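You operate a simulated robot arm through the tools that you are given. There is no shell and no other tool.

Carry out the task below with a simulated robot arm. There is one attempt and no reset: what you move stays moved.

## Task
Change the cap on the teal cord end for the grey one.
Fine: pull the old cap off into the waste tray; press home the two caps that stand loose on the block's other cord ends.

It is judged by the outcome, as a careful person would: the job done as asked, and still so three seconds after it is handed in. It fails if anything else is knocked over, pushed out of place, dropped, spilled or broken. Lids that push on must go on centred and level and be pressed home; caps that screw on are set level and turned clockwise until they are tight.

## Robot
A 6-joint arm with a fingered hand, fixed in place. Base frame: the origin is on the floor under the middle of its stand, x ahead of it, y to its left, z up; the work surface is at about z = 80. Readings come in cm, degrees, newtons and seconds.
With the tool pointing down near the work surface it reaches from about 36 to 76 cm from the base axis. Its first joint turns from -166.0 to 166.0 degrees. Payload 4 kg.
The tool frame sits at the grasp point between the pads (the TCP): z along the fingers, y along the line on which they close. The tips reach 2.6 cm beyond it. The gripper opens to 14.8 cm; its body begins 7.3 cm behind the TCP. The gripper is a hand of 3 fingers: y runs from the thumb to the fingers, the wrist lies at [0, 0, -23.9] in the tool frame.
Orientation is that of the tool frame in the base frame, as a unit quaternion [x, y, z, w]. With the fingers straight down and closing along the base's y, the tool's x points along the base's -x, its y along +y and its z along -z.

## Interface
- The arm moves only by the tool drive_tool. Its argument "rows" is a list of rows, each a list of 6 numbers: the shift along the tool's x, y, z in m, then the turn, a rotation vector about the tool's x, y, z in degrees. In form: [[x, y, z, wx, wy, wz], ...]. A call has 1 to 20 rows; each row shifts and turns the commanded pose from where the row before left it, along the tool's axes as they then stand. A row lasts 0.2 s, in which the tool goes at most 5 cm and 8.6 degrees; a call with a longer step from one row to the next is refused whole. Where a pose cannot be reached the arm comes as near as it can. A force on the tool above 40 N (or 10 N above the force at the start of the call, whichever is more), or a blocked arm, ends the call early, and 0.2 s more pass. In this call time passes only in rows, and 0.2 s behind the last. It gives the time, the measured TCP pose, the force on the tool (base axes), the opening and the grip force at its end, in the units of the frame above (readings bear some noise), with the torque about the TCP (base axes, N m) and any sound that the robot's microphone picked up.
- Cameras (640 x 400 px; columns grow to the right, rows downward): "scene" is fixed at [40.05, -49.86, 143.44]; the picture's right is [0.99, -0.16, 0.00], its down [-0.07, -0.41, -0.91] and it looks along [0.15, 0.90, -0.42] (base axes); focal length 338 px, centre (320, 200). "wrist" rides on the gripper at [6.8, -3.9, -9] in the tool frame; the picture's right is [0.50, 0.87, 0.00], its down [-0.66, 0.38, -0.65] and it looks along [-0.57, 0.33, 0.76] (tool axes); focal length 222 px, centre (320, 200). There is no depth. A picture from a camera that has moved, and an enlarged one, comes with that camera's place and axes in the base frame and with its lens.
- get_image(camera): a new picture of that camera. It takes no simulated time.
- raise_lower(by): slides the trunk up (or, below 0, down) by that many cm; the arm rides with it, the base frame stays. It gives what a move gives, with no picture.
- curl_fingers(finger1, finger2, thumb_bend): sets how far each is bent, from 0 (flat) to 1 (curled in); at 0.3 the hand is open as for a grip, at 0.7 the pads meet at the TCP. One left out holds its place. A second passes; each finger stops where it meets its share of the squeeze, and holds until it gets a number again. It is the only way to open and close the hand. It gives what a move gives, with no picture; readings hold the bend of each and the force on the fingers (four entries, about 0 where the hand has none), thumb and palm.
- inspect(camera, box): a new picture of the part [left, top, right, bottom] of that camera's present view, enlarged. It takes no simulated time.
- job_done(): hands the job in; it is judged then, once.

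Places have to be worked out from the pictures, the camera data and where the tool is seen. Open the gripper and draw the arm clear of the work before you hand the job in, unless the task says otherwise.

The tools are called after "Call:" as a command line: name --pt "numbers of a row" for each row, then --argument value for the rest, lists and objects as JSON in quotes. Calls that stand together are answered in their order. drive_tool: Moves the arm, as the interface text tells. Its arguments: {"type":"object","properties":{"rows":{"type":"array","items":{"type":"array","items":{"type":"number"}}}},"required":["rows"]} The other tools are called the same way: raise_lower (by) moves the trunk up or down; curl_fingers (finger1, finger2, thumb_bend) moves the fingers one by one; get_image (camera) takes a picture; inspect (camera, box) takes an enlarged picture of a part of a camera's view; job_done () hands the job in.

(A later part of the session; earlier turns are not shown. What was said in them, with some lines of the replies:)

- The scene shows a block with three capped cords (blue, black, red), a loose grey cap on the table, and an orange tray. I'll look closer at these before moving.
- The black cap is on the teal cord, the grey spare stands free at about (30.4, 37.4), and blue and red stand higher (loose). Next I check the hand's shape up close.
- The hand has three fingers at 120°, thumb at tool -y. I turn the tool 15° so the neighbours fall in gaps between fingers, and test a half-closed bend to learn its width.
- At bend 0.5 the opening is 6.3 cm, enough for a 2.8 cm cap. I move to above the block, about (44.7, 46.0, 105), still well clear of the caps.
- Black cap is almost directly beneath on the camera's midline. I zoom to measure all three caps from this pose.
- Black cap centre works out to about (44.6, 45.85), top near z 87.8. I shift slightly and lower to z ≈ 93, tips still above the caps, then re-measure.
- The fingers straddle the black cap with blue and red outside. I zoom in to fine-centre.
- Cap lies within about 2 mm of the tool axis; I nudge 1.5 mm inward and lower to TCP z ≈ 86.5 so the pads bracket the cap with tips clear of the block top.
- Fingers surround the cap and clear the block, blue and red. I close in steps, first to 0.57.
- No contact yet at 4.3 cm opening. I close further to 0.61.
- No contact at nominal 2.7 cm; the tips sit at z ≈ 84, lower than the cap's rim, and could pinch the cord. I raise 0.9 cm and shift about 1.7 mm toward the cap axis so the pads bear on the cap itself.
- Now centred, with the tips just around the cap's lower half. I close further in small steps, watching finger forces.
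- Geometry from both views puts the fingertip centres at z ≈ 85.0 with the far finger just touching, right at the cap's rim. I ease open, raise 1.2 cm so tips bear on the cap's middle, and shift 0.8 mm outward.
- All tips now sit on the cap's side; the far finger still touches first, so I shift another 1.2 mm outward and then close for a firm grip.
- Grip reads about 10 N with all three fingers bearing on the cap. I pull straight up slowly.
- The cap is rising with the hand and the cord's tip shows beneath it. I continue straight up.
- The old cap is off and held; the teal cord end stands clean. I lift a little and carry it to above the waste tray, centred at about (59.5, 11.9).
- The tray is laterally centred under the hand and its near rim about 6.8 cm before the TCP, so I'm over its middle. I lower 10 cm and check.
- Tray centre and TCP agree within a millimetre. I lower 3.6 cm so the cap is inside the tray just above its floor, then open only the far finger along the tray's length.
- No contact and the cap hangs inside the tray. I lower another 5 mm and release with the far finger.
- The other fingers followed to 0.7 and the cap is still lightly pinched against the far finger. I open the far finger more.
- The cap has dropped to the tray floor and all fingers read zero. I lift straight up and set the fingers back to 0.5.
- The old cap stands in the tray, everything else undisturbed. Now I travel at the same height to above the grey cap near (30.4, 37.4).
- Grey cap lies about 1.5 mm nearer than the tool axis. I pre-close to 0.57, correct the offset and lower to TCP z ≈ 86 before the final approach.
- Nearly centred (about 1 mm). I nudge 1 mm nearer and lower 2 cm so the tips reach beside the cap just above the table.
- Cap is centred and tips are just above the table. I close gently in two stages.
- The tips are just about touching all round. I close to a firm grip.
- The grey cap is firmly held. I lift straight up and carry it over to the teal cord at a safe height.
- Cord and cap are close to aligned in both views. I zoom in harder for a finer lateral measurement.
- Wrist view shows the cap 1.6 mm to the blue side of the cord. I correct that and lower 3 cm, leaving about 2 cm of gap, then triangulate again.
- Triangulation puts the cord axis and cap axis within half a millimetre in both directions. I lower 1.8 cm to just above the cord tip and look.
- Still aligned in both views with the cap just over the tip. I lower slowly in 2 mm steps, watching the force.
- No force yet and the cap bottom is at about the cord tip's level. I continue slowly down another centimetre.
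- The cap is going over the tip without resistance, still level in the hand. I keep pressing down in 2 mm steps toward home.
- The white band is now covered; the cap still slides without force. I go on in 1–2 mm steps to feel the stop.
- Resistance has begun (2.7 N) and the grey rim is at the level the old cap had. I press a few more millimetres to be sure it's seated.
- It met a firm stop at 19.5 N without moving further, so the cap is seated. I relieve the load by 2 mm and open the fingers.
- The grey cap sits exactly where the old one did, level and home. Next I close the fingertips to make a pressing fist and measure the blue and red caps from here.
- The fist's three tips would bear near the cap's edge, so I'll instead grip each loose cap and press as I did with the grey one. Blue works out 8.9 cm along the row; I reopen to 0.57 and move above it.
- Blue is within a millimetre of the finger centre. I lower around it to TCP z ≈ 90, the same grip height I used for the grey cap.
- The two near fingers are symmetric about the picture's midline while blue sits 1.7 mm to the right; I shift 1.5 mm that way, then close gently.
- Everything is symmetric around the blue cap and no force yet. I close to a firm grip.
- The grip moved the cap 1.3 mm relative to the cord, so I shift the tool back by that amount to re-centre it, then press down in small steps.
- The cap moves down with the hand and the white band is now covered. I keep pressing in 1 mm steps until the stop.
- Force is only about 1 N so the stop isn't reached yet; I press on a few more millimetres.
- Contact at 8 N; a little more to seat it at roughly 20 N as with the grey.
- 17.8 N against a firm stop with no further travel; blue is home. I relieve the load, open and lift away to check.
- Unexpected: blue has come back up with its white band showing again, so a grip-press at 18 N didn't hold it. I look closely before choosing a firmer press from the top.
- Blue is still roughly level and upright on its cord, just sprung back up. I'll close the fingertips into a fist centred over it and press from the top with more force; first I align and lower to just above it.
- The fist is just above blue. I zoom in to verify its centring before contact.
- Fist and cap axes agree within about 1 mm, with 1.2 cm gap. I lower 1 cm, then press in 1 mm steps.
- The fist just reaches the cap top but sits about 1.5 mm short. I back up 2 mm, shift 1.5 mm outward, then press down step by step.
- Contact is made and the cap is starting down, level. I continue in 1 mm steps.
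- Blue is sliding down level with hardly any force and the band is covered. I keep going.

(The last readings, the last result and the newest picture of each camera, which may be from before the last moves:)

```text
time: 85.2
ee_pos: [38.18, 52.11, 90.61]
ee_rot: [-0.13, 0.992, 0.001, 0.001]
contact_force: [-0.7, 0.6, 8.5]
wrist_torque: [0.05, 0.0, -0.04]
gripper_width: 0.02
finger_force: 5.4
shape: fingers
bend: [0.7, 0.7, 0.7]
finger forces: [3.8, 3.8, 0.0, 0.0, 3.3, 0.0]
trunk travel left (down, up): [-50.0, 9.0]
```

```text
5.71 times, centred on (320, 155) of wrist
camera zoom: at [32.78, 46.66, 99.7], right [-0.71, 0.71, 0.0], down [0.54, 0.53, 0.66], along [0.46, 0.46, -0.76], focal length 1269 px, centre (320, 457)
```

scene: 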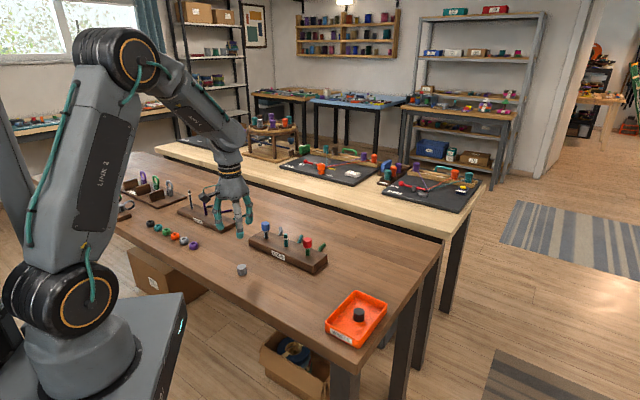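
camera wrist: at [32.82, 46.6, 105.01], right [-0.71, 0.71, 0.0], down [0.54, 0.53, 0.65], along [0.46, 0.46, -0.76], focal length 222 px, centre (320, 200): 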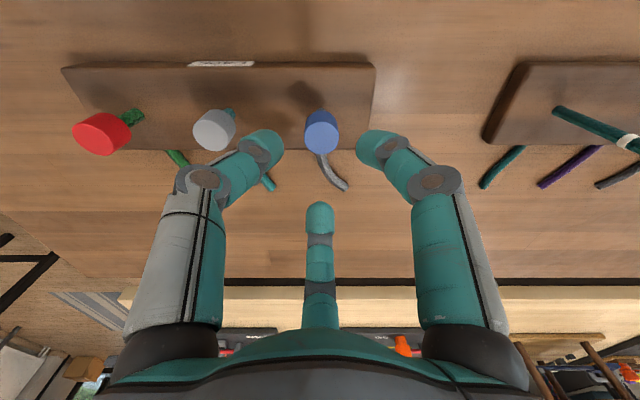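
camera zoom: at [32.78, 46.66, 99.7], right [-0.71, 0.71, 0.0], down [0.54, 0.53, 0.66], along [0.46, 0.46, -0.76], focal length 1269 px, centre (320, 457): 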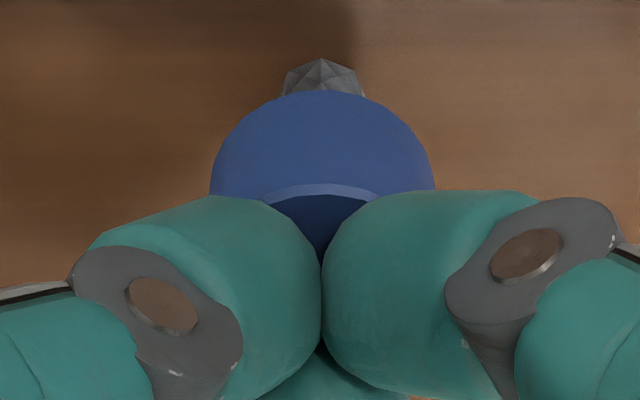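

The stop is reached with the load shared evenly (8.5 N). I press to roughly 30 N to make sure it seats.

Call:
drive_tool --pt "0 0 0.001 0 0 0" --pt "0 0 0.001 0 0 0" --pt "0 0 0.001 0 0 0" --pt "0 0 0.001 0 0 0" --pt "0 0 0 0 0 0" --pt "0 0 0 0 0 0"

Call:
inspect --camera "scene" --box '[256, 208, 286, 234]'

Call:
inspect --camera "wrist" --box '[285, 120, 355, 190]'

```text
time: 86.4
ee_pos: [38.16, 52.21, 90.68]
ee_rot: [-0.131, 0.991, 0.004, 0.003]
contact_force: [-2.3, -2.9, 19.4]
wrist_torque: [-0.11, 0.08, 0.01]
gripper_width: 0.0
finger_force: 11.7
shape: fingers
bend: [0.71, 0.7, 0.7]
finger forces: [7.9, 4.4, 0.0, 0.0, 11.2, 0.0]
trunk travel left (down, up): [-50.0, 9.0]
stopped in row 5: the force on the tool passed its limit at 41 N (the readings are from after the stop); the commanded pose is now the measured one
```

```text
15.38 times, centred on (271, 221) of scene
camera zoom: at [40.05, -49.86, 143.44], right [0.99, -0.16, 0.0], down [-0.07, -0.41, -0.91], along [0.15, 0.9, -0.42], focal length 5196 px, centre (1074, -123)
```

zoom: 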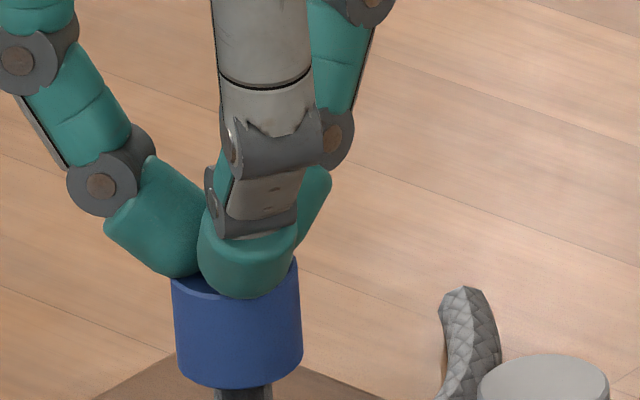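

```text
5.71 times, centred on (320, 155) of wrist
camera zoom: at [32.76, 46.68, 99.58], right [-0.71, 0.71, 0.0], down [0.53, 0.53, 0.66], along [0.47, 0.47, -0.75], focal length 1269 px, centre (320, 457)
```

zoom: 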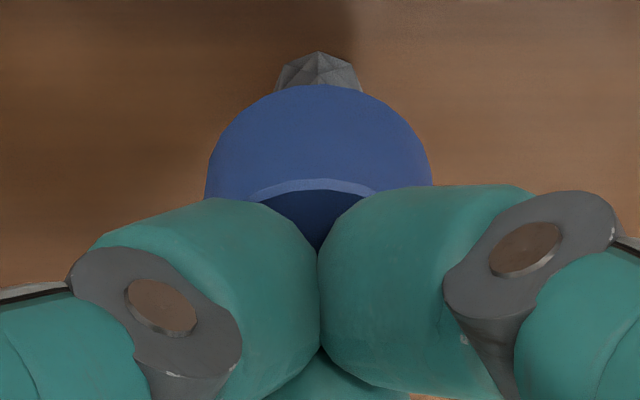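

It took 41 N with the cap at its stop. I lift off gently and watch whether it stays down.

Call:
drive_tool --pt "0 0 -0.001 0 0 0" --pt "0 0 -0.001 0 0 0" --pt "0 0 -0.002 0 0 0" --pt "0 0 -0.004 0 0 0" --pt "0 0 -0.008 0 0 0" --pt "0 0 0 0 0 0"

Call:
inspect --camera "scene" --box '[255, 205, 325, 255]'

Call:
inspect --camera "wrist" --box '[285, 100, 355, 190]'

```text
time: 87.8
ee_pos: [38.26, 52.36, 91.84]
ee_rot: [-0.131, 0.991, 0.002, 0.001]
contact_force: [0.3, 0.0, 0.7]
wrist_torque: [-0.05, -0.01, -0.02]
gripper_width: 0.01
finger_force: 0.1
shape: fingers
bend: [0.7, 0.7, 0.7]
finger forces: [0.0, 0.0, 0.0, 0.0, 0.1, 0.1]
trunk travel left (down, up): [-50.0, 9.0]
```

```text
8.00 times, centred on (290, 230) of scene
camera zoom: at [40.05, -49.86, 143.44], right [0.99, -0.16, 0.0], down [-0.07, -0.41, -0.91], along [0.15, 0.9, -0.42], focal length 2702 px, centre (560, -40)
```

zoom: 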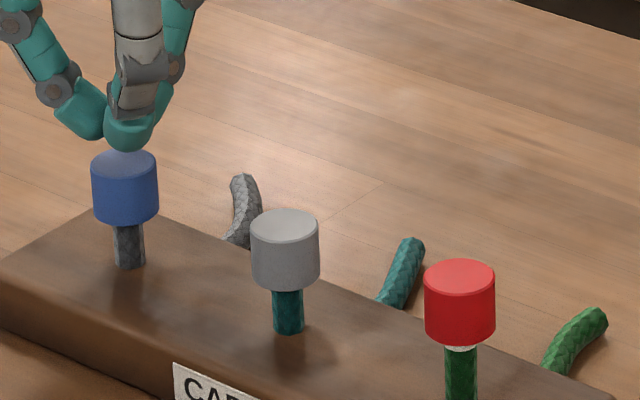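

```text
4.44 times, centred on (320, 145) of wrist
camera zoom: at [32.84, 46.75, 100.95], right [-0.71, 0.71, 0.0], down [0.53, 0.53, 0.66], along [0.46, 0.46, -0.75], focal length 987 px, centre (320, 444)
```

zoom: 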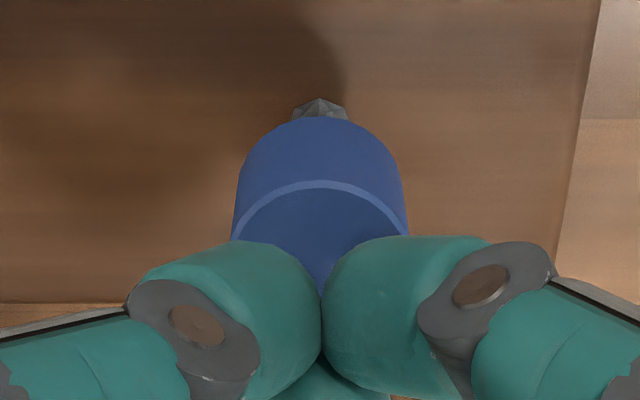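

Blue is now home: no white band, and its exposed cord matches the grey's. Since grip-pressing may not have been enough, I'll give the grey one the same firm top press; I lift and move the fist over it.

Call:
drive_tool --pt "0 0 -0.015 0 0 0" --pt "0 0 -0.015 0 0 0" --pt "-0.0055 -0.0098 0 0 0 0" --pt "-0.0055 -0.0098 0 0 0 0" --pt "-0.0055 -0.0098 0 0 0 0" --pt "-0.0055 -0.0098 0 0 0 0" --pt "-0.0055 -0.0098 0 0 0 0" --pt "-0.0055 -0.0098 0 0 0 0" --pt "-0.0056 -0.0099 0 0 0 0" --pt "-0.0056 -0.0099 0 0 0 0" --pt "0 0 0 0 0 0"

Call:
get_image --camera "wrist"

Call:
inspect --camera "wrist" --box '[270, 90, 370, 200]'

Call:
inspect --camera "scene" --box '[255, 205, 325, 255]'

```text
time: 90.2
ee_pos: [44.51, 45.91, 94.91]
ee_rot: [-0.131, 0.991, 0.002, 0.001]
contact_force: [-0.9, 0.2, -0.1]
wrist_torque: [0.02, 0.0, -0.01]
gripper_width: 0.01
finger_force: 0.0
shape: fingers
bend: [0.7, 0.7, 0.7]
finger forces: [0.1, 0.0, 0.0, 0.0, 0.0, 0.1]
trunk travel left (down, up): [-50.0, 9.0]
```

```text
taken
camera wrist: at [39.17, 40.24, 103.96], right [-0.71, 0.71, 0.0], down [0.53, 0.53, 0.66], along [0.46, 0.47, -0.75], focal length 222 px, centre (320, 200)
```

wrist: 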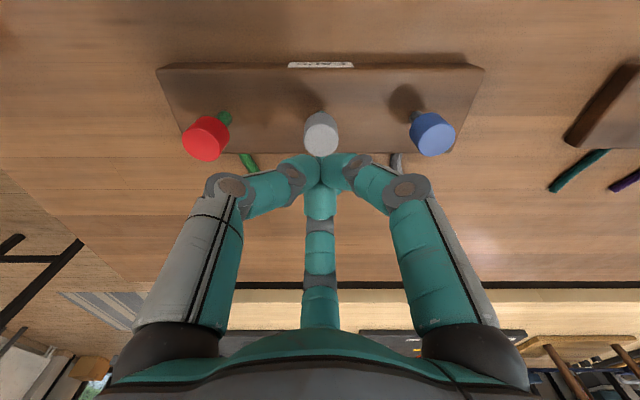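

```text
3.64 times, centred on (320, 145) of wrist
camera zoom: at [39.17, 40.24, 103.96], right [-0.71, 0.71, 0.0], down [0.53, 0.53, 0.66], along [0.46, 0.47, -0.75], focal length 808 px, centre (320, 400)
```

zoom: 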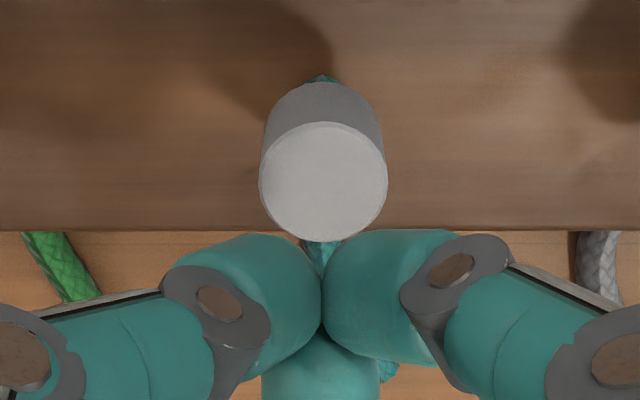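

```text
8.00 times, centred on (290, 230) of scene
camera zoom: at [40.05, -49.86, 143.44], right [0.99, -0.16, 0.0], down [-0.07, -0.41, -0.91], along [0.15, 0.9, -0.42], focal length 2702 px, centre (560, -40)
```

zoom: 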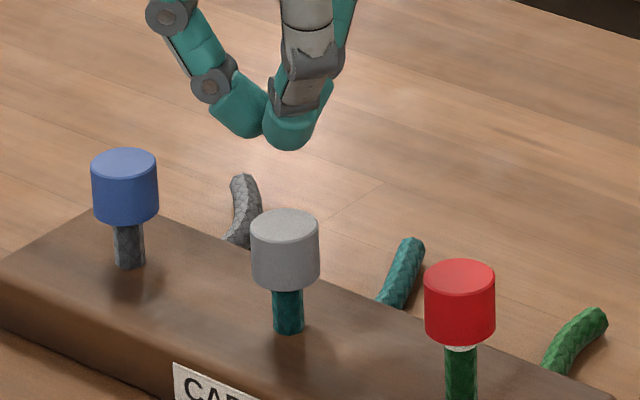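

Blue stays home and level. The grey cap is within 1 mm of the fist axis; I lower to just above it.

Call:
drive_tool --pt "0.0003 0.0004 0.01 0 0 0" --pt "0 0 0.01 0 0 0" --pt "0 0 0.008 0 0 0" --pt "0 0 0.004 0 0 0" --pt "0 0 0 0 0 0"

Call:
inspect --camera "wrist" --box '[285, 120, 355, 190]'

Call:
inspect --camera "scene" --box '[275, 212, 310, 242]'

```text
time: 91.4
ee_pos: [44.46, 45.95, 91.77]
ee_rot: [-0.13, 0.991, 0.002, 0.001]
contact_force: [-0.4, -0.5, 0.0]
wrist_torque: [-0.02, -0.02, 0.02]
gripper_width: 0.0
finger_force: 0.1
shape: fingers
bend: [0.7, 0.7, 0.7]
finger forces: [0.0, 0.0, 0.1, 0.1, 0.0, 0.0]
trunk travel left (down, up): [-50.0, 9.0]
```

```text
5.71 times, centred on (320, 155) of wrist
camera zoom: at [39.1, 40.32, 100.76], right [-0.71, 0.71, 0.0], down [0.53, 0.53, 0.66], along [0.46, 0.46, -0.75], focal length 1269 px, centre (320, 457)
```

zoom: 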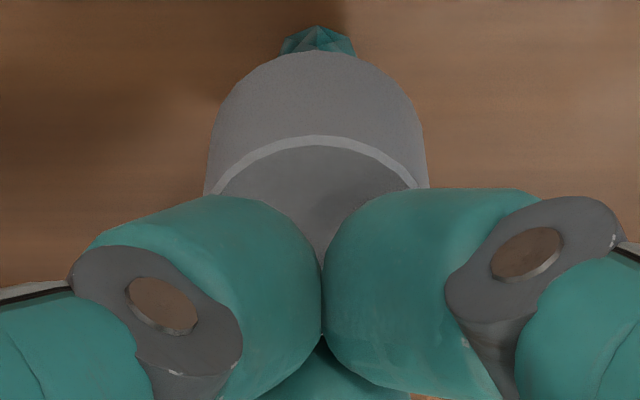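

```text
13.33 times, centred on (292, 227) of scene
camera zoom: at [40.05, -49.86, 143.44], right [0.99, -0.16, 0.0], down [-0.07, -0.41, -0.91], along [0.15, 0.9, -0.42], focal length 4504 px, centre (687, -160)
```

zoom: 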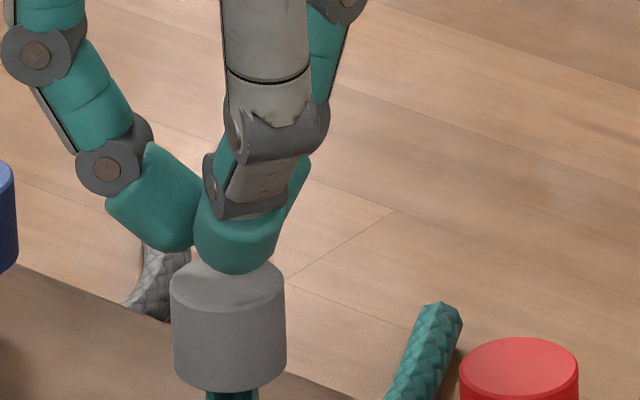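

Centred well. I lower to contact and then press in 1 mm steps.

Call:
drive_tool --pt "-0.0002 -0.0003 0.003 0 0 0" --pt "0 0 0.002 0 0 0" --pt "0 0 0.001 0 0 0" --pt "0 0 0.001 0 0 0" --pt "0 0 0.001 0 0 0" --pt "0 0 0.001 0 0 0" --pt "0 0 0.001 0 0 0" --pt "0 0 0 0 0 0"

Call:
inspect --camera "wrist" --box '[285, 120, 355, 190]'

Call:
inspect --camera "scene" --box '[275, 215, 315, 249]'

```text
time: 93.2
ee_pos: [44.55, 45.92, 90.8]
ee_rot: [-0.129, 0.992, 0.002, 0.001]
contact_force: [-0.3, 0.1, -0.1]
wrist_torque: [0.0, -0.03, 0.03]
gripper_width: 0.01
finger_force: 0.1
shape: fingers
bend: [0.7, 0.7, 0.7]
finger forces: [0.1, 0.0, 0.0, 0.0, 0.0, 0.1]
trunk travel left (down, up): [-50.0, 9.0]
```

```text
5.71 times, centred on (320, 155) of wrist
camera zoom: at [39.14, 40.31, 99.74], right [-0.71, 0.71, 0.0], down [0.53, 0.53, 0.66], along [0.46, 0.46, -0.75], focal length 1269 px, centre (320, 457)
```

zoom: 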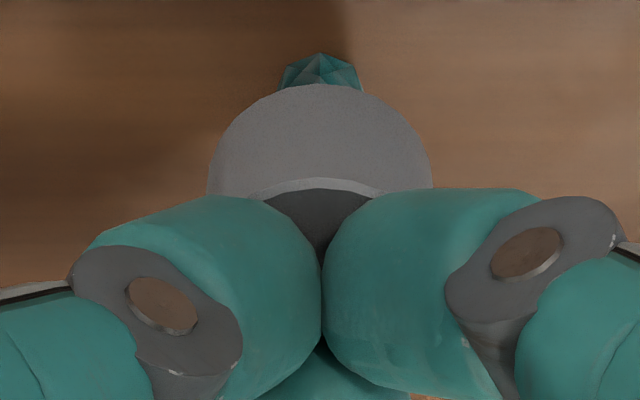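

```text
11.76 times, centred on (295, 232) of scene
camera zoom: at [40.05, -49.86, 143.44], right [0.99, -0.16, 0.0], down [-0.07, -0.41, -0.91], along [0.15, 0.9, -0.42], focal length 3974 px, centre (614, -176)
```

zoom: 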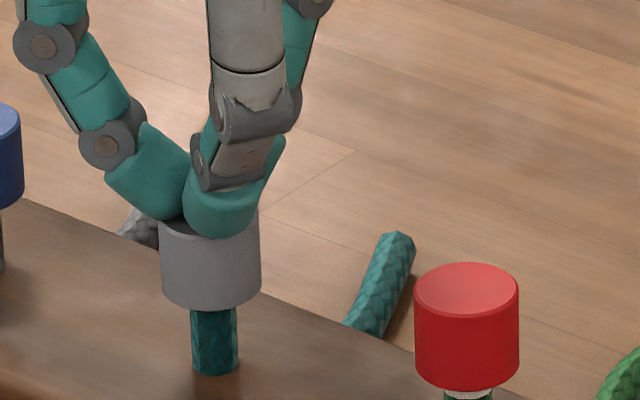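

Just at contact. I press further 4 mm.

Call:
drive_tool --pt "0 0 0.001 0 0 0" --pt "0 0 0.001 0 0 0" --pt "0 0 0.001 0 0 0" --pt "0 0 0.001 0 0 0" --pt "0 0 0 0 0 0"

Call:
inspect --camera "scene" --box '[275, 215, 315, 249]'

```text
time: 94.4
ee_pos: [44.48, 45.95, 90.62]
ee_rot: [-0.13, 0.991, 0.003, 0.003]
contact_force: [2.9, 0.4, 29.0]
wrist_torque: [-0.03, -0.06, 0.02]
gripper_width: 0.0
finger_force: 15.9
shape: fingers
bend: [0.71, 0.71, 0.7]
finger forces: [9.5, 9.6, 0.0, 0.0, 12.4, 0.1]
trunk travel left (down, up): [-50.0, 9.0]
```

```text
11.76 times, centred on (295, 232) of scene
camera zoom: at [40.05, -49.86, 143.44], right [0.99, -0.16, 0.0], down [-0.07, -0.41, -0.91], along [0.15, 0.9, -0.42], focal length 3974 px, centre (614, -176)
```

zoom: 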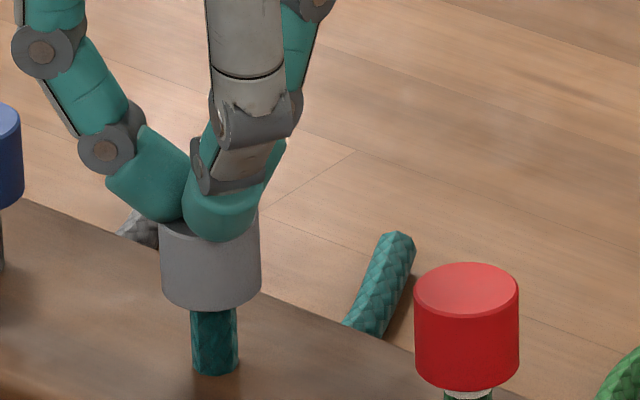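

29 N on the grey cap and it doesn't budge: it's seated. One more millimetre, then I lift off.

Call:
drive_tool --pt "0 0 0.001 0 0 0" --pt "0 0 0 0 0 0"

Call:
drive_tool --pt "0 0 -0.002 0 0 0" --pt "0 0 -0.002 0 0 0" --pt "0 0 -0.003 0 0 0" --pt "0 0 -0.008 0 0 0" --pt "0 0 -0.015 0 0 0" --pt "0 0 -0.015 0 0 0" --pt "0 0 0 0 0 0"

Call:
inspect --camera "scene" --box '[255, 205, 325, 255]'

Call:
inspect --camera "wrist" --box '[170, 80, 470, 240]'

```text
time: 95.2
ee_pos: [44.54, 45.95, 90.58]
ee_rot: [-0.131, 0.991, 0.004, 0.005]
contact_force: [-2.0, -2.7, 18.2]
wrist_torque: [-0.1, 0.11, 0.01]
gripper_width: 0.01
finger_force: 11.7
shape: fingers
bend: [0.69, 0.7, 0.7]
finger forces: [8.4, 4.6, 0.0, 0.0, 10.1, 0.0]
trunk travel left (down, up): [-50.0, 9.0]
stopped in row 2: the force on the tool passed its limit at 42 N (the readings are from after the stop); the commanded pose is now the measured one
```

```text
time: 96.8
ee_pos: [44.6, 45.98, 94.92]
ee_rot: [-0.131, 0.991, 0.003, 0.002]
contact_force: [0.6, -1.6, -0.3]
wrist_torque: [-0.01, -0.01, -0.01]
gripper_width: 0.0
finger_force: 0.1
shape: fingers
bend: [0.7, 0.7, 0.7]
finger forces: [0.0, 0.0, 0.1, 0.0, 0.0, 0.0]
trunk travel left (down, up): [-50.0, 9.0]
```

```text
8.00 times, centred on (290, 230) of scene
camera zoom: at [40.05, -49.86, 143.44], right [0.99, -0.16, 0.0], down [-0.07, -0.41, -0.91], along [0.15, 0.9, -0.42], focal length 2702 px, centre (560, -40)
```

zoom: 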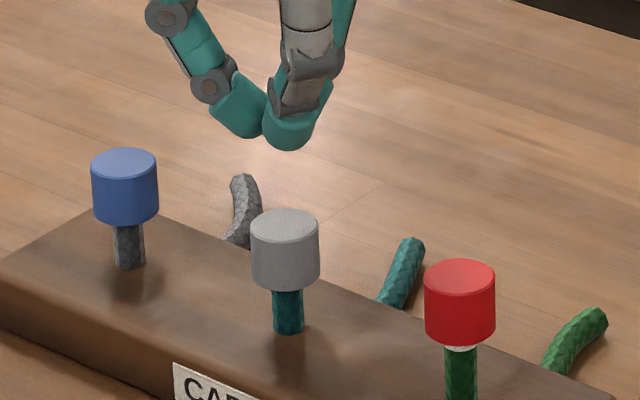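

```text
2.13 times, centred on (320, 160) of wrist
camera zoom: at [39.14, 40.32, 103.87], right [-0.71, 0.71, 0.0], down [0.53, 0.53, 0.66], along [0.47, 0.47, -0.75], focal length 474 px, centre (320, 285)
```

zoom: 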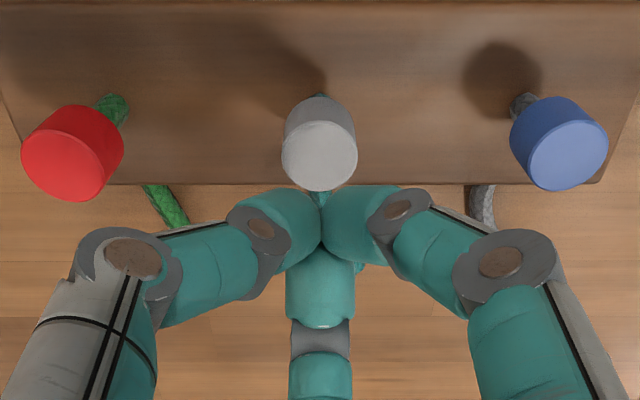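

Grey and blue are both home and level. Now the red cap, 9.0 cm along the row; I trim the small tool tilt and move the fist above it.

Call:
drive_tool --pt "0 0 -0.005 0.3 0.27 0" --pt "-0.0056 -0.0097 0 0 0 0" --pt "-0.0056 -0.0097 0 0 0 0" --pt "-0.0056 -0.0097 0 0 0 0" --pt "-0.0056 -0.0097 0 0 0 0" --pt "-0.0056 -0.0097 0 0 0 0" --pt "-0.0056 -0.0098 0 0 0 0" --pt "-0.0057 -0.0098 0 0 0 0" --pt "-0.0057 -0.0099 0 0 0 0" --pt "0 0 0 0 0 0"

Call:
inspect --camera "wrist" --box '[270, 90, 370, 200]'

Call:
inspect --camera "scene" --box '[280, 205, 340, 255]'

```text
time: 99.0
ee_pos: [51.05, 39.57, 95.38]
ee_rot: [-0.13, 0.991, 0.0, 0.0]
contact_force: [0.0, 0.8, -0.6]
wrist_torque: [-0.05, -0.02, 0.01]
gripper_width: 0.0
finger_force: 0.1
shape: fingers
bend: [0.7, 0.7, 0.7]
finger forces: [0.0, 0.1, 0.0, 0.1, 0.0, 0.0]
trunk travel left (down, up): [-50.0, 9.0]
```

```text
3.64 times, centred on (320, 145) of wrist
camera zoom: at [45.55, 34.04, 104.38], right [-0.71, 0.71, 0.0], down [0.54, 0.53, 0.65], along [0.46, 0.46, -0.76], focal length 808 px, centre (320, 400)
```

zoom: 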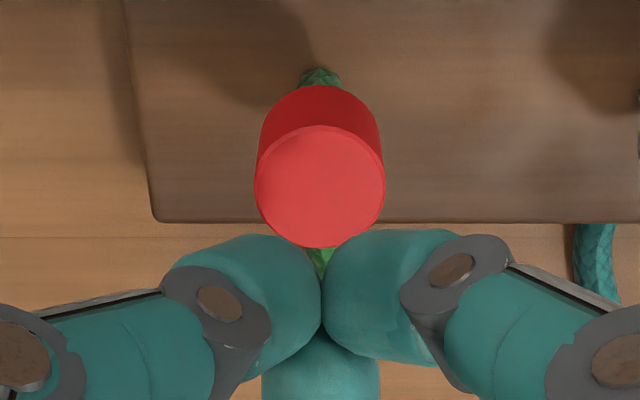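

```text
8.00 times, centred on (310, 230) of scene
camera zoom: at [40.05, -49.86, 143.44], right [0.99, -0.16, 0.0], down [-0.07, -0.41, -0.91], along [0.15, 0.9, -0.42], focal length 2702 px, centre (400, -40)
```

zoom: 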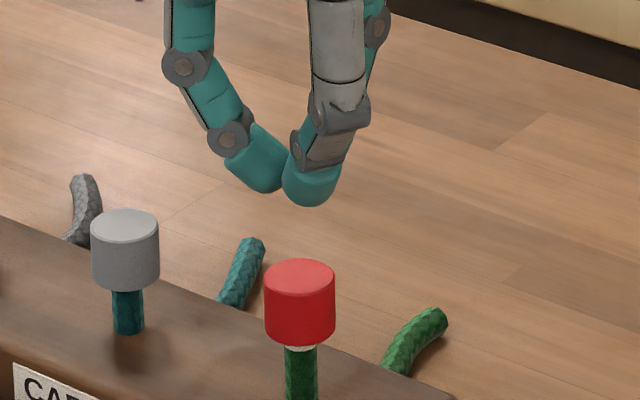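

Red lies about 1 mm nearer than the fist axis; I trim and lower to just above it.

Call:
drive_tool --pt "0.0005 -0.0003 0.01 0 0 0" --pt "0.0004 -0.0002 0.01 0 0 0" --pt "0 0 0.008 0 0 0" --pt "0 0 0.003 0 0 0" --pt "0 0 0 0 0 0"

Call:
inspect --camera "wrist" --box '[285, 120, 355, 190]'

Call:
inspect --camera "scene" --box '[295, 215, 330, 245]'

```text
time: 100.2
ee_pos: [50.88, 39.52, 92.35]
ee_rot: [-0.13, 0.992, 0.0, 0.001]
contact_force: [0.7, -0.1, -0.5]
wrist_torque: [0.0, -0.01, 0.01]
gripper_width: 0.03
finger_force: 0.1
shape: fingers
bend: [0.7, 0.7, 0.7]
finger forces: [0.1, 0.0, 0.0, 0.0, 0.1, 0.0]
trunk travel left (down, up): [-50.0, 9.0]
```

```text
5.71 times, centred on (320, 155) of wrist
camera zoom: at [45.45, 33.96, 101.29], right [-0.71, 0.71, 0.0], down [0.53, 0.53, 0.65], along [0.46, 0.46, -0.76], focal length 1269 px, centre (320, 457)
```

zoom: 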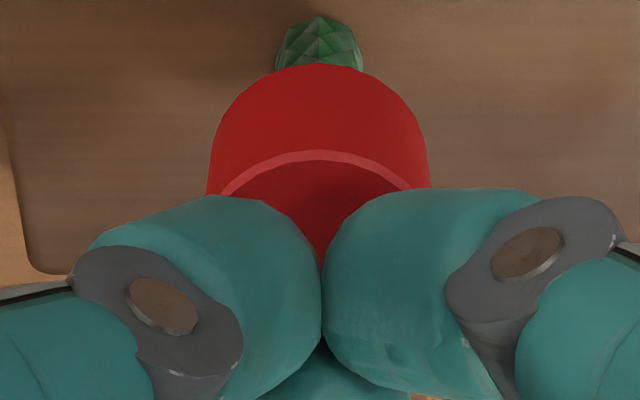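

```text
13.33 times, centred on (312, 230) of scene
camera zoom: at [40.05, -49.86, 143.44], right [0.99, -0.16, 0.0], down [-0.07, -0.41, -0.91], along [0.15, 0.9, -0.42], focal length 4504 px, centre (420, -200)
```

zoom: 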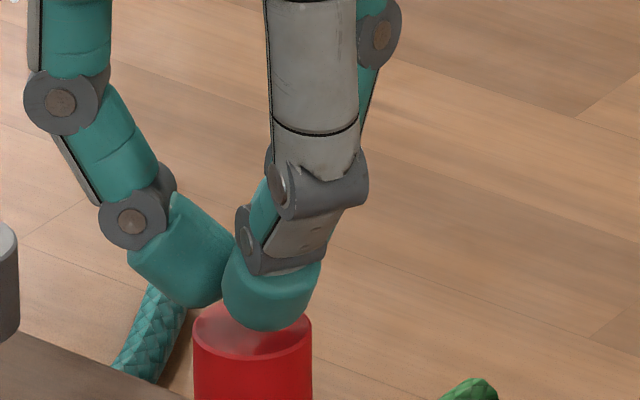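

Well centred. I lower to contact and press on in 1 mm steps.

Call:
drive_tool --pt "0 0 0.002 0 0 0" --pt "0 0 0.002 0 0 0" --pt "0 0 0.001 0 0 0" --pt "0 0 0.001 0 0 0" --pt "0 0 0.001 0 0 0" --pt "0 0 0.001 0 0 0" --pt "0 0 0.001 0 0 0" --pt "0 0 0 0 0 0"

Call:
inspect --camera "wrist" --box '[285, 120, 355, 190]'

Call:
inspect --camera "scene" --box '[290, 220, 330, 254]'

```text
time: 102.0
ee_pos: [50.87, 39.61, 91.27]
ee_rot: [-0.131, 0.991, 0.0, 0.0]
contact_force: [0.0, -0.3, 0.8]
wrist_torque: [-0.03, 0.0, -0.02]
gripper_width: 0.01
finger_force: 0.0
shape: fingers
bend: [0.7, 0.7, 0.7]
finger forces: [0.0, 0.0, 0.0, 0.0, 0.0, 0.0]
trunk travel left (down, up): [-50.0, 9.0]
```

```text
5.71 times, centred on (320, 155) of wrist
camera zoom: at [45.48, 33.97, 100.33], right [-0.71, 0.71, 0.0], down [0.54, 0.53, 0.65], along [0.46, 0.46, -0.76], focal length 1269 px, centre (320, 457)
```

zoom: 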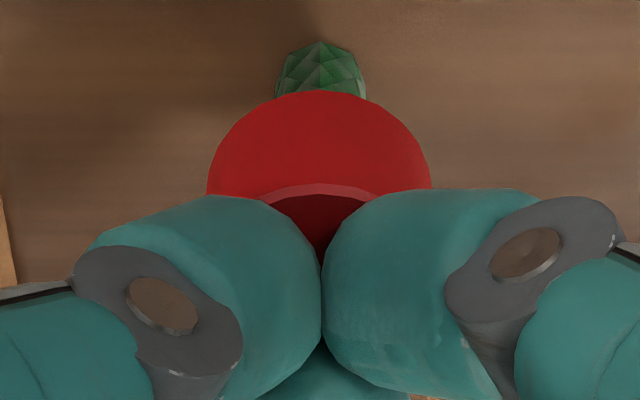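

```text
11.76 times, centred on (310, 237) of scene
camera zoom: at [40.05, -49.86, 143.44], right [0.99, -0.16, 0.0], down [-0.07, -0.41, -0.91], along [0.15, 0.9, -0.42], focal length 3974 px, centre (438, -235)
```

zoom: 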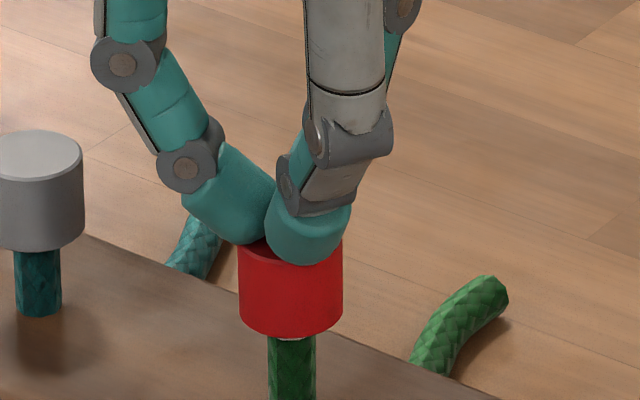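

Slightly short compared with the blue press; I back off 2 mm, shift 1 mm outward and continue pressing.

Call:
drive_tool --pt "0 0 -0.002 0 0 0" --pt "-0.0009 0.0005 0 0 0 0" --pt "0 0 0.002 0 0 0" --pt "0 0 0.001 0 0 0" --pt "0 0 0.001 0 0 0" --pt "0 0 0.001 0 0 0" --pt "0 0 0.001 0 0 0" --pt "0 0 0 0 0 0"

Call:
inspect --camera "wrist" --box '[285, 120, 355, 190]'

Call:
inspect --camera "scene" --box '[290, 220, 330, 254]'

```text
time: 103.8
ee_pos: [50.89, 39.62, 90.96]
ee_rot: [-0.129, 0.992, 0.0, 0.0]
contact_force: [0.1, -0.3, -0.5]
wrist_torque: [0.02, 0.02, 0.0]
gripper_width: 0.01
finger_force: 0.2
shape: fingers
bend: [0.7, 0.7, 0.7]
finger forces: [0.0, 0.0, 0.1, 0.0, 0.0, 0.2]
trunk travel left (down, up): [-50.0, 9.0]
```

```text
5.71 times, centred on (320, 155) of wrist
camera zoom: at [45.54, 34.01, 99.97], right [-0.71, 0.71, 0.0], down [0.54, 0.53, 0.65], along [0.46, 0.46, -0.76], focal length 1269 px, centre (320, 457)
```

zoom: 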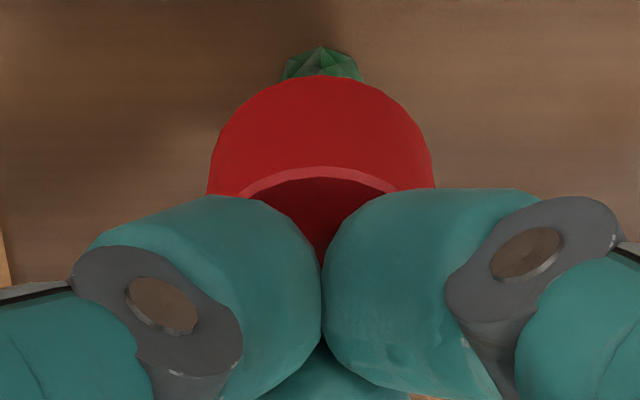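

```text
11.76 times, centred on (310, 237) of scene
camera zoom: at [40.05, -49.86, 143.44], right [0.99, -0.16, 0.0], down [-0.07, -0.41, -0.91], along [0.15, 0.9, -0.42], focal length 3974 px, centre (438, -235)
```

zoom: 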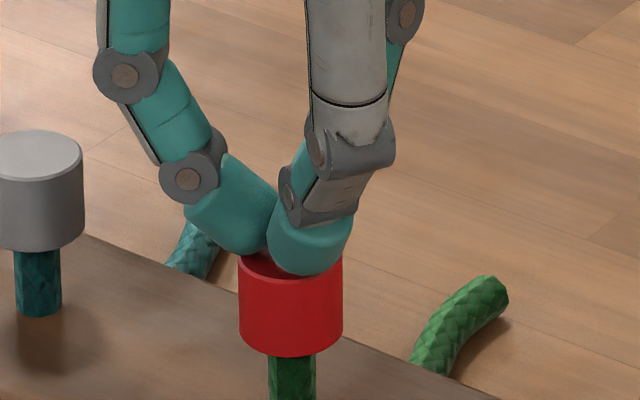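

Red is sliding down level, the band covered. I press on to the stop.

Call:
drive_tool --pt "0 0 0.001 0 0 0" --pt "0 0 0.001 0 0 0" --pt "0 0 0.001 0 0 0" --pt "0 0 0.001 0 0 0" --pt "0 0 0 0 0 0"

Call:
inspect --camera "scene" --box '[290, 220, 330, 254]'

```text
time: 105.0
ee_pos: [50.85, 39.6, 90.8]
ee_rot: [-0.13, 0.992, 0.0, 0.001]
contact_force: [-0.1, 0.7, 9.9]
wrist_torque: [0.03, 0.04, 0.02]
gripper_width: 0.0
finger_force: 6.1
shape: fingers
bend: [0.7, 0.7, 0.7]
finger forces: [4.6, 4.1, 0.0, 0.0, 4.1, 0.1]
trunk travel left (down, up): [-50.0, 9.0]
```

```text
11.76 times, centred on (310, 237) of scene
camera zoom: at [40.05, -49.86, 143.44], right [0.99, -0.16, 0.0], down [-0.07, -0.41, -0.91], along [0.15, 0.9, -0.42], focal length 3974 px, centre (438, -235)
```

zoom: 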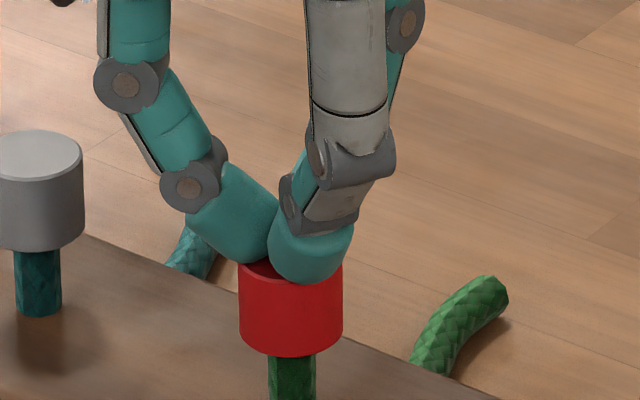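

Stop reached with an even 10 N. I press harder, as with the blue one, up to about 40 N.

Call:
drive_tool --pt "0 0 0.001 0 0 0" --pt "0 0 0.001 0 0 0" --pt "0 0 0.001 0 0 0" --pt "0 0 0.001 0 0 0" --pt "0 0 0 0 0 0"

Call:
inspect --camera "scene" --box '[290, 220, 330, 254]'

```text
time: 106.1
ee_pos: [51.02, 39.74, 90.72]
ee_rot: [-0.13, 0.992, 0.003, 0.005]
contact_force: [-2.7, -1.3, 17.2]
wrist_torque: [-0.08, 0.08, 0.0]
gripper_width: 0.01
finger_force: 11.8
shape: fingers
bend: [0.71, 0.7, 0.7]
finger forces: [8.4, 4.5, 0.1, 0.0, 9.6, 0.0]
trunk travel left (down, up): [-50.0, 9.0]
stopped in row 5: the force on the tool passed its limit at 41 N (the readings are from after the stop); the commanded pose is now the measured one
```

```text
11.76 times, centred on (310, 237) of scene
camera zoom: at [40.05, -49.86, 143.44], right [0.99, -0.16, 0.0], down [-0.07, -0.41, -0.91], along [0.15, 0.9, -0.42], focal length 3974 px, centre (438, -235)
```

zoom: 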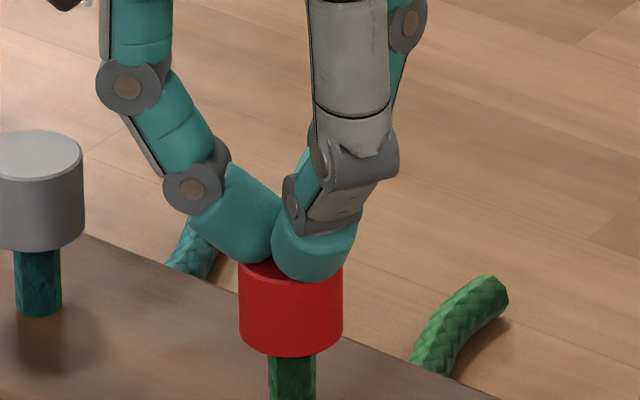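

41 N reached with red at its stop. I lift straight off and up, then check all three caps.

Call:
drive_tool --pt "0 0 -0.002 0 0 0" --pt "0 0 -0.002 0 0 0" --pt "0 0 -0.003 0 0 0" --pt "0 0 -0.008 0 0 0" --pt "0 0 -0.015 0 0 0" --pt "0 0 -0.02 0 0 0" --pt "0 0 -0.02 0 0 0" --pt "0 0 -0.02 0 0 0" --pt "0 0 -0.02 0 0 0" --pt "0 0 0 0 0 0"

Call:
inspect --camera "scene" --box '[250, 205, 330, 265]'

Call:
inspect --camera "wrist" --box '[240, 30, 480, 200]'

```text
time: 108.3
ee_pos: [51.07, 39.53, 101.45]
ee_rot: [-0.13, 0.991, 0.002, 0.002]
contact_force: [0.6, -0.1, 1.0]
wrist_torque: [0.02, 0.0, 0.0]
gripper_width: 0.0
finger_force: 0.2
shape: fingers
bend: [0.7, 0.7, 0.7]
finger forces: [0.0, 0.0, 0.0, 0.0, 0.0, 0.0]
trunk travel left (down, up): [-50.0, 9.0]
```

```text
6.67 times, centred on (290, 235) of scene
camera zoom: at [40.05, -49.86, 143.44], right [0.99, -0.16, 0.0], down [-0.07, -0.41, -0.91], along [0.15, 0.9, -0.42], focal length 2252 px, centre (520, -33)
```

zoom: 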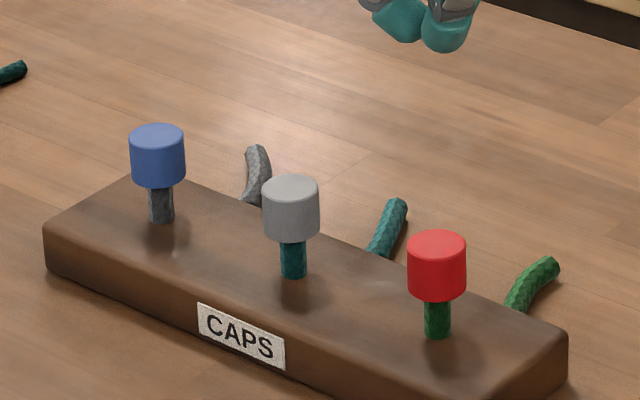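

```text
2.35 times, centred on (360, 115) of wrist
camera zoom: at [45.58, 33.97, 110.38], right [-0.71, 0.71, 0.0], down [0.53, 0.53, 0.66], along [0.47, 0.46, -0.75], focal length 523 px, centre (226, 400)
```

zoom: 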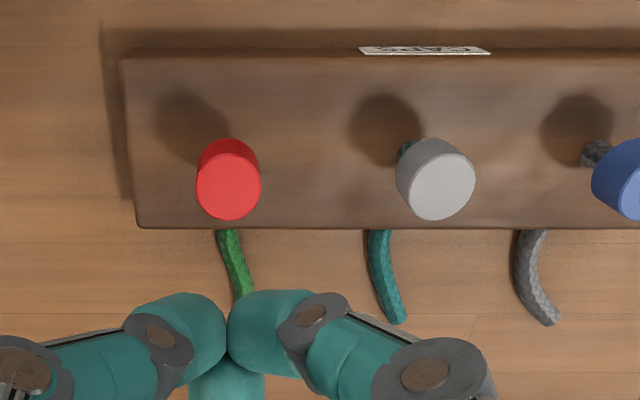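

All three caps are home, level, with no white band showing. I open the hand and draw the arm up and back to clear the work.

Call:
drive_tool --pt "0 0 -0.02 0 0 0" --pt "0 0 -0.02 0 0 0" --pt "0 0 -0.02 0 0 0" --pt "0.0184 0.0088 -0.015 0 0 0" --pt "0.0184 0.0088 -0.015 0 0 0" --pt "0.0184 0.0088 -0.015 0 0 0" --pt "0.0184 0.0088 -0.01 0 0 0" --pt "0.0184 0.0088 -0.01 0 0 0" --pt "0.0184 0.0088 0 0 0 0" --pt "0.0184 0.0088 0 0 0 0" --pt "0.0184 0.0088 0 0 0 0" --pt "0.0184 0.0088 0 0 0 0" --pt "0.0184 0.0088 0 0 0 0" --pt "0.0184 0.0088 0 0 0 0" --pt "0.0184 0.0088 0 0 0 0" --pt "0 0 0 0 0 0"

Call:
curl_fingers --finger1 0.3 --finger2 0.3 --thumb_bend 0.3

Call:
get_image --camera "scene"

Call:
inspect --camera "scene" --box '[250, 205, 330, 265]'

Call:
inspect --camera "scene" --box '[100, 170, 420, 370]'

```text
time: 111.7
ee_pos: [26.78, 44.06, 113.81]
ee_rot: [-0.129, 0.992, 0.001, 0.003]
contact_force: [0.0, 0.3, 0.0]
wrist_torque: [0.0, 0.03, 0.02]
gripper_width: 0.0
finger_force: 0.1
shape: fingers
bend: [0.7, 0.7, 0.7]
finger forces: [0.0, 0.1, 0.0, 0.0, 0.0, 0.0]
trunk travel left (down, up): [-50.0, 9.0]
```

```text
time: 112.7
ee_pos: [26.77, 44.03, 113.72]
ee_rot: [-0.131, 0.991, 0.001, 0.003]
contact_force: [0.8, -0.1, 0.9]
wrist_torque: [0.01, -0.01, 0.0]
gripper_width: 12.67
finger_force: 0.0
shape: fingers
bend: [0.3, 0.3, 0.3]
finger forces: [0.0, 0.1, 0.0, 0.0, 0.0, 0.0]
trunk travel left (down, up): [-50.0, 9.0]
```

```text
taken
```

scene: 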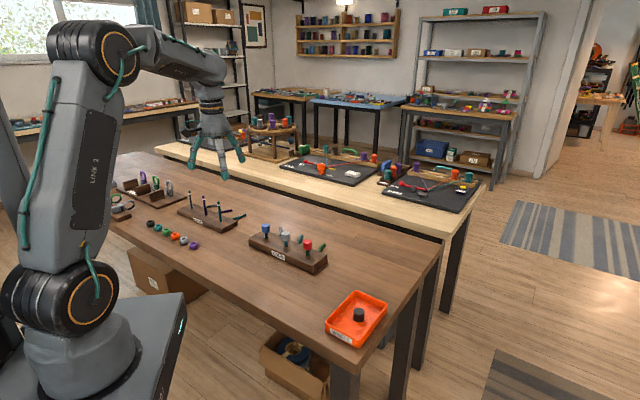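

```text
6.67 times, centred on (290, 235) of scene
camera zoom: at [40.05, -49.86, 143.44], right [0.99, -0.16, 0.0], down [-0.07, -0.41, -0.91], along [0.15, 0.9, -0.42], focal length 2252 px, centre (520, -33)
```

zoom: 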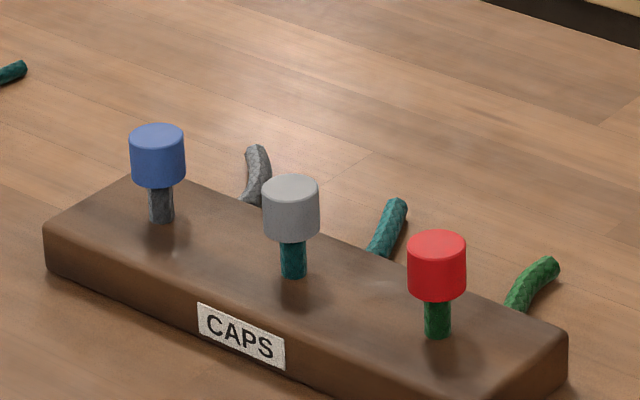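

```text
2.00 times, centred on (260, 270) of scene
camera zoom: at [40.05, -49.86, 143.44], right [0.99, -0.16, 0.0], down [-0.07, -0.41, -0.91], along [0.15, 0.9, -0.42], focal length 676 px, centre (440, 60)
```

zoom: 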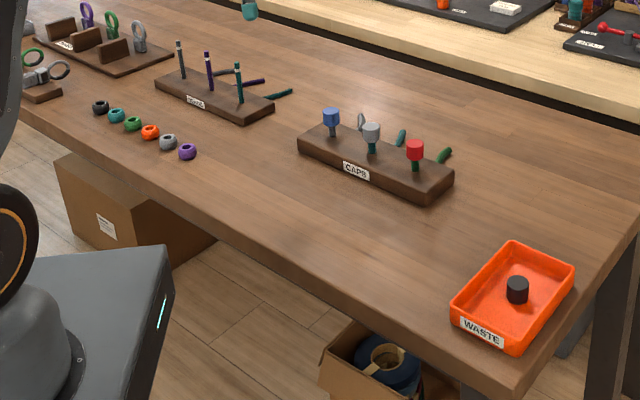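

The old black cap is in the waste tray. The grey cap is home on the teal cord, and blue and red are pressed home and have stayed put. Nothing else has moved, the hand is open and the arm is clear, so I hand the job in.

Call:
job_done

```text
The job is handed in.
```

The teal cord end now has the grey cap, pressed home and level. The old black cap is in the waste tray.

- **Blue cap:** it sprang back up after my first press, made with the cap gripped in the fingers. I pressed it again from the top, up to 41 N, and it then stayed down.
- **Red and grey caps:** both got the same firm press from the top, and neither came back up.

In the last pictures all three caps sat level with no white band showing on their cords, and nothing else on the table had moved. The hand was open and the arm clear before I handed the job in.
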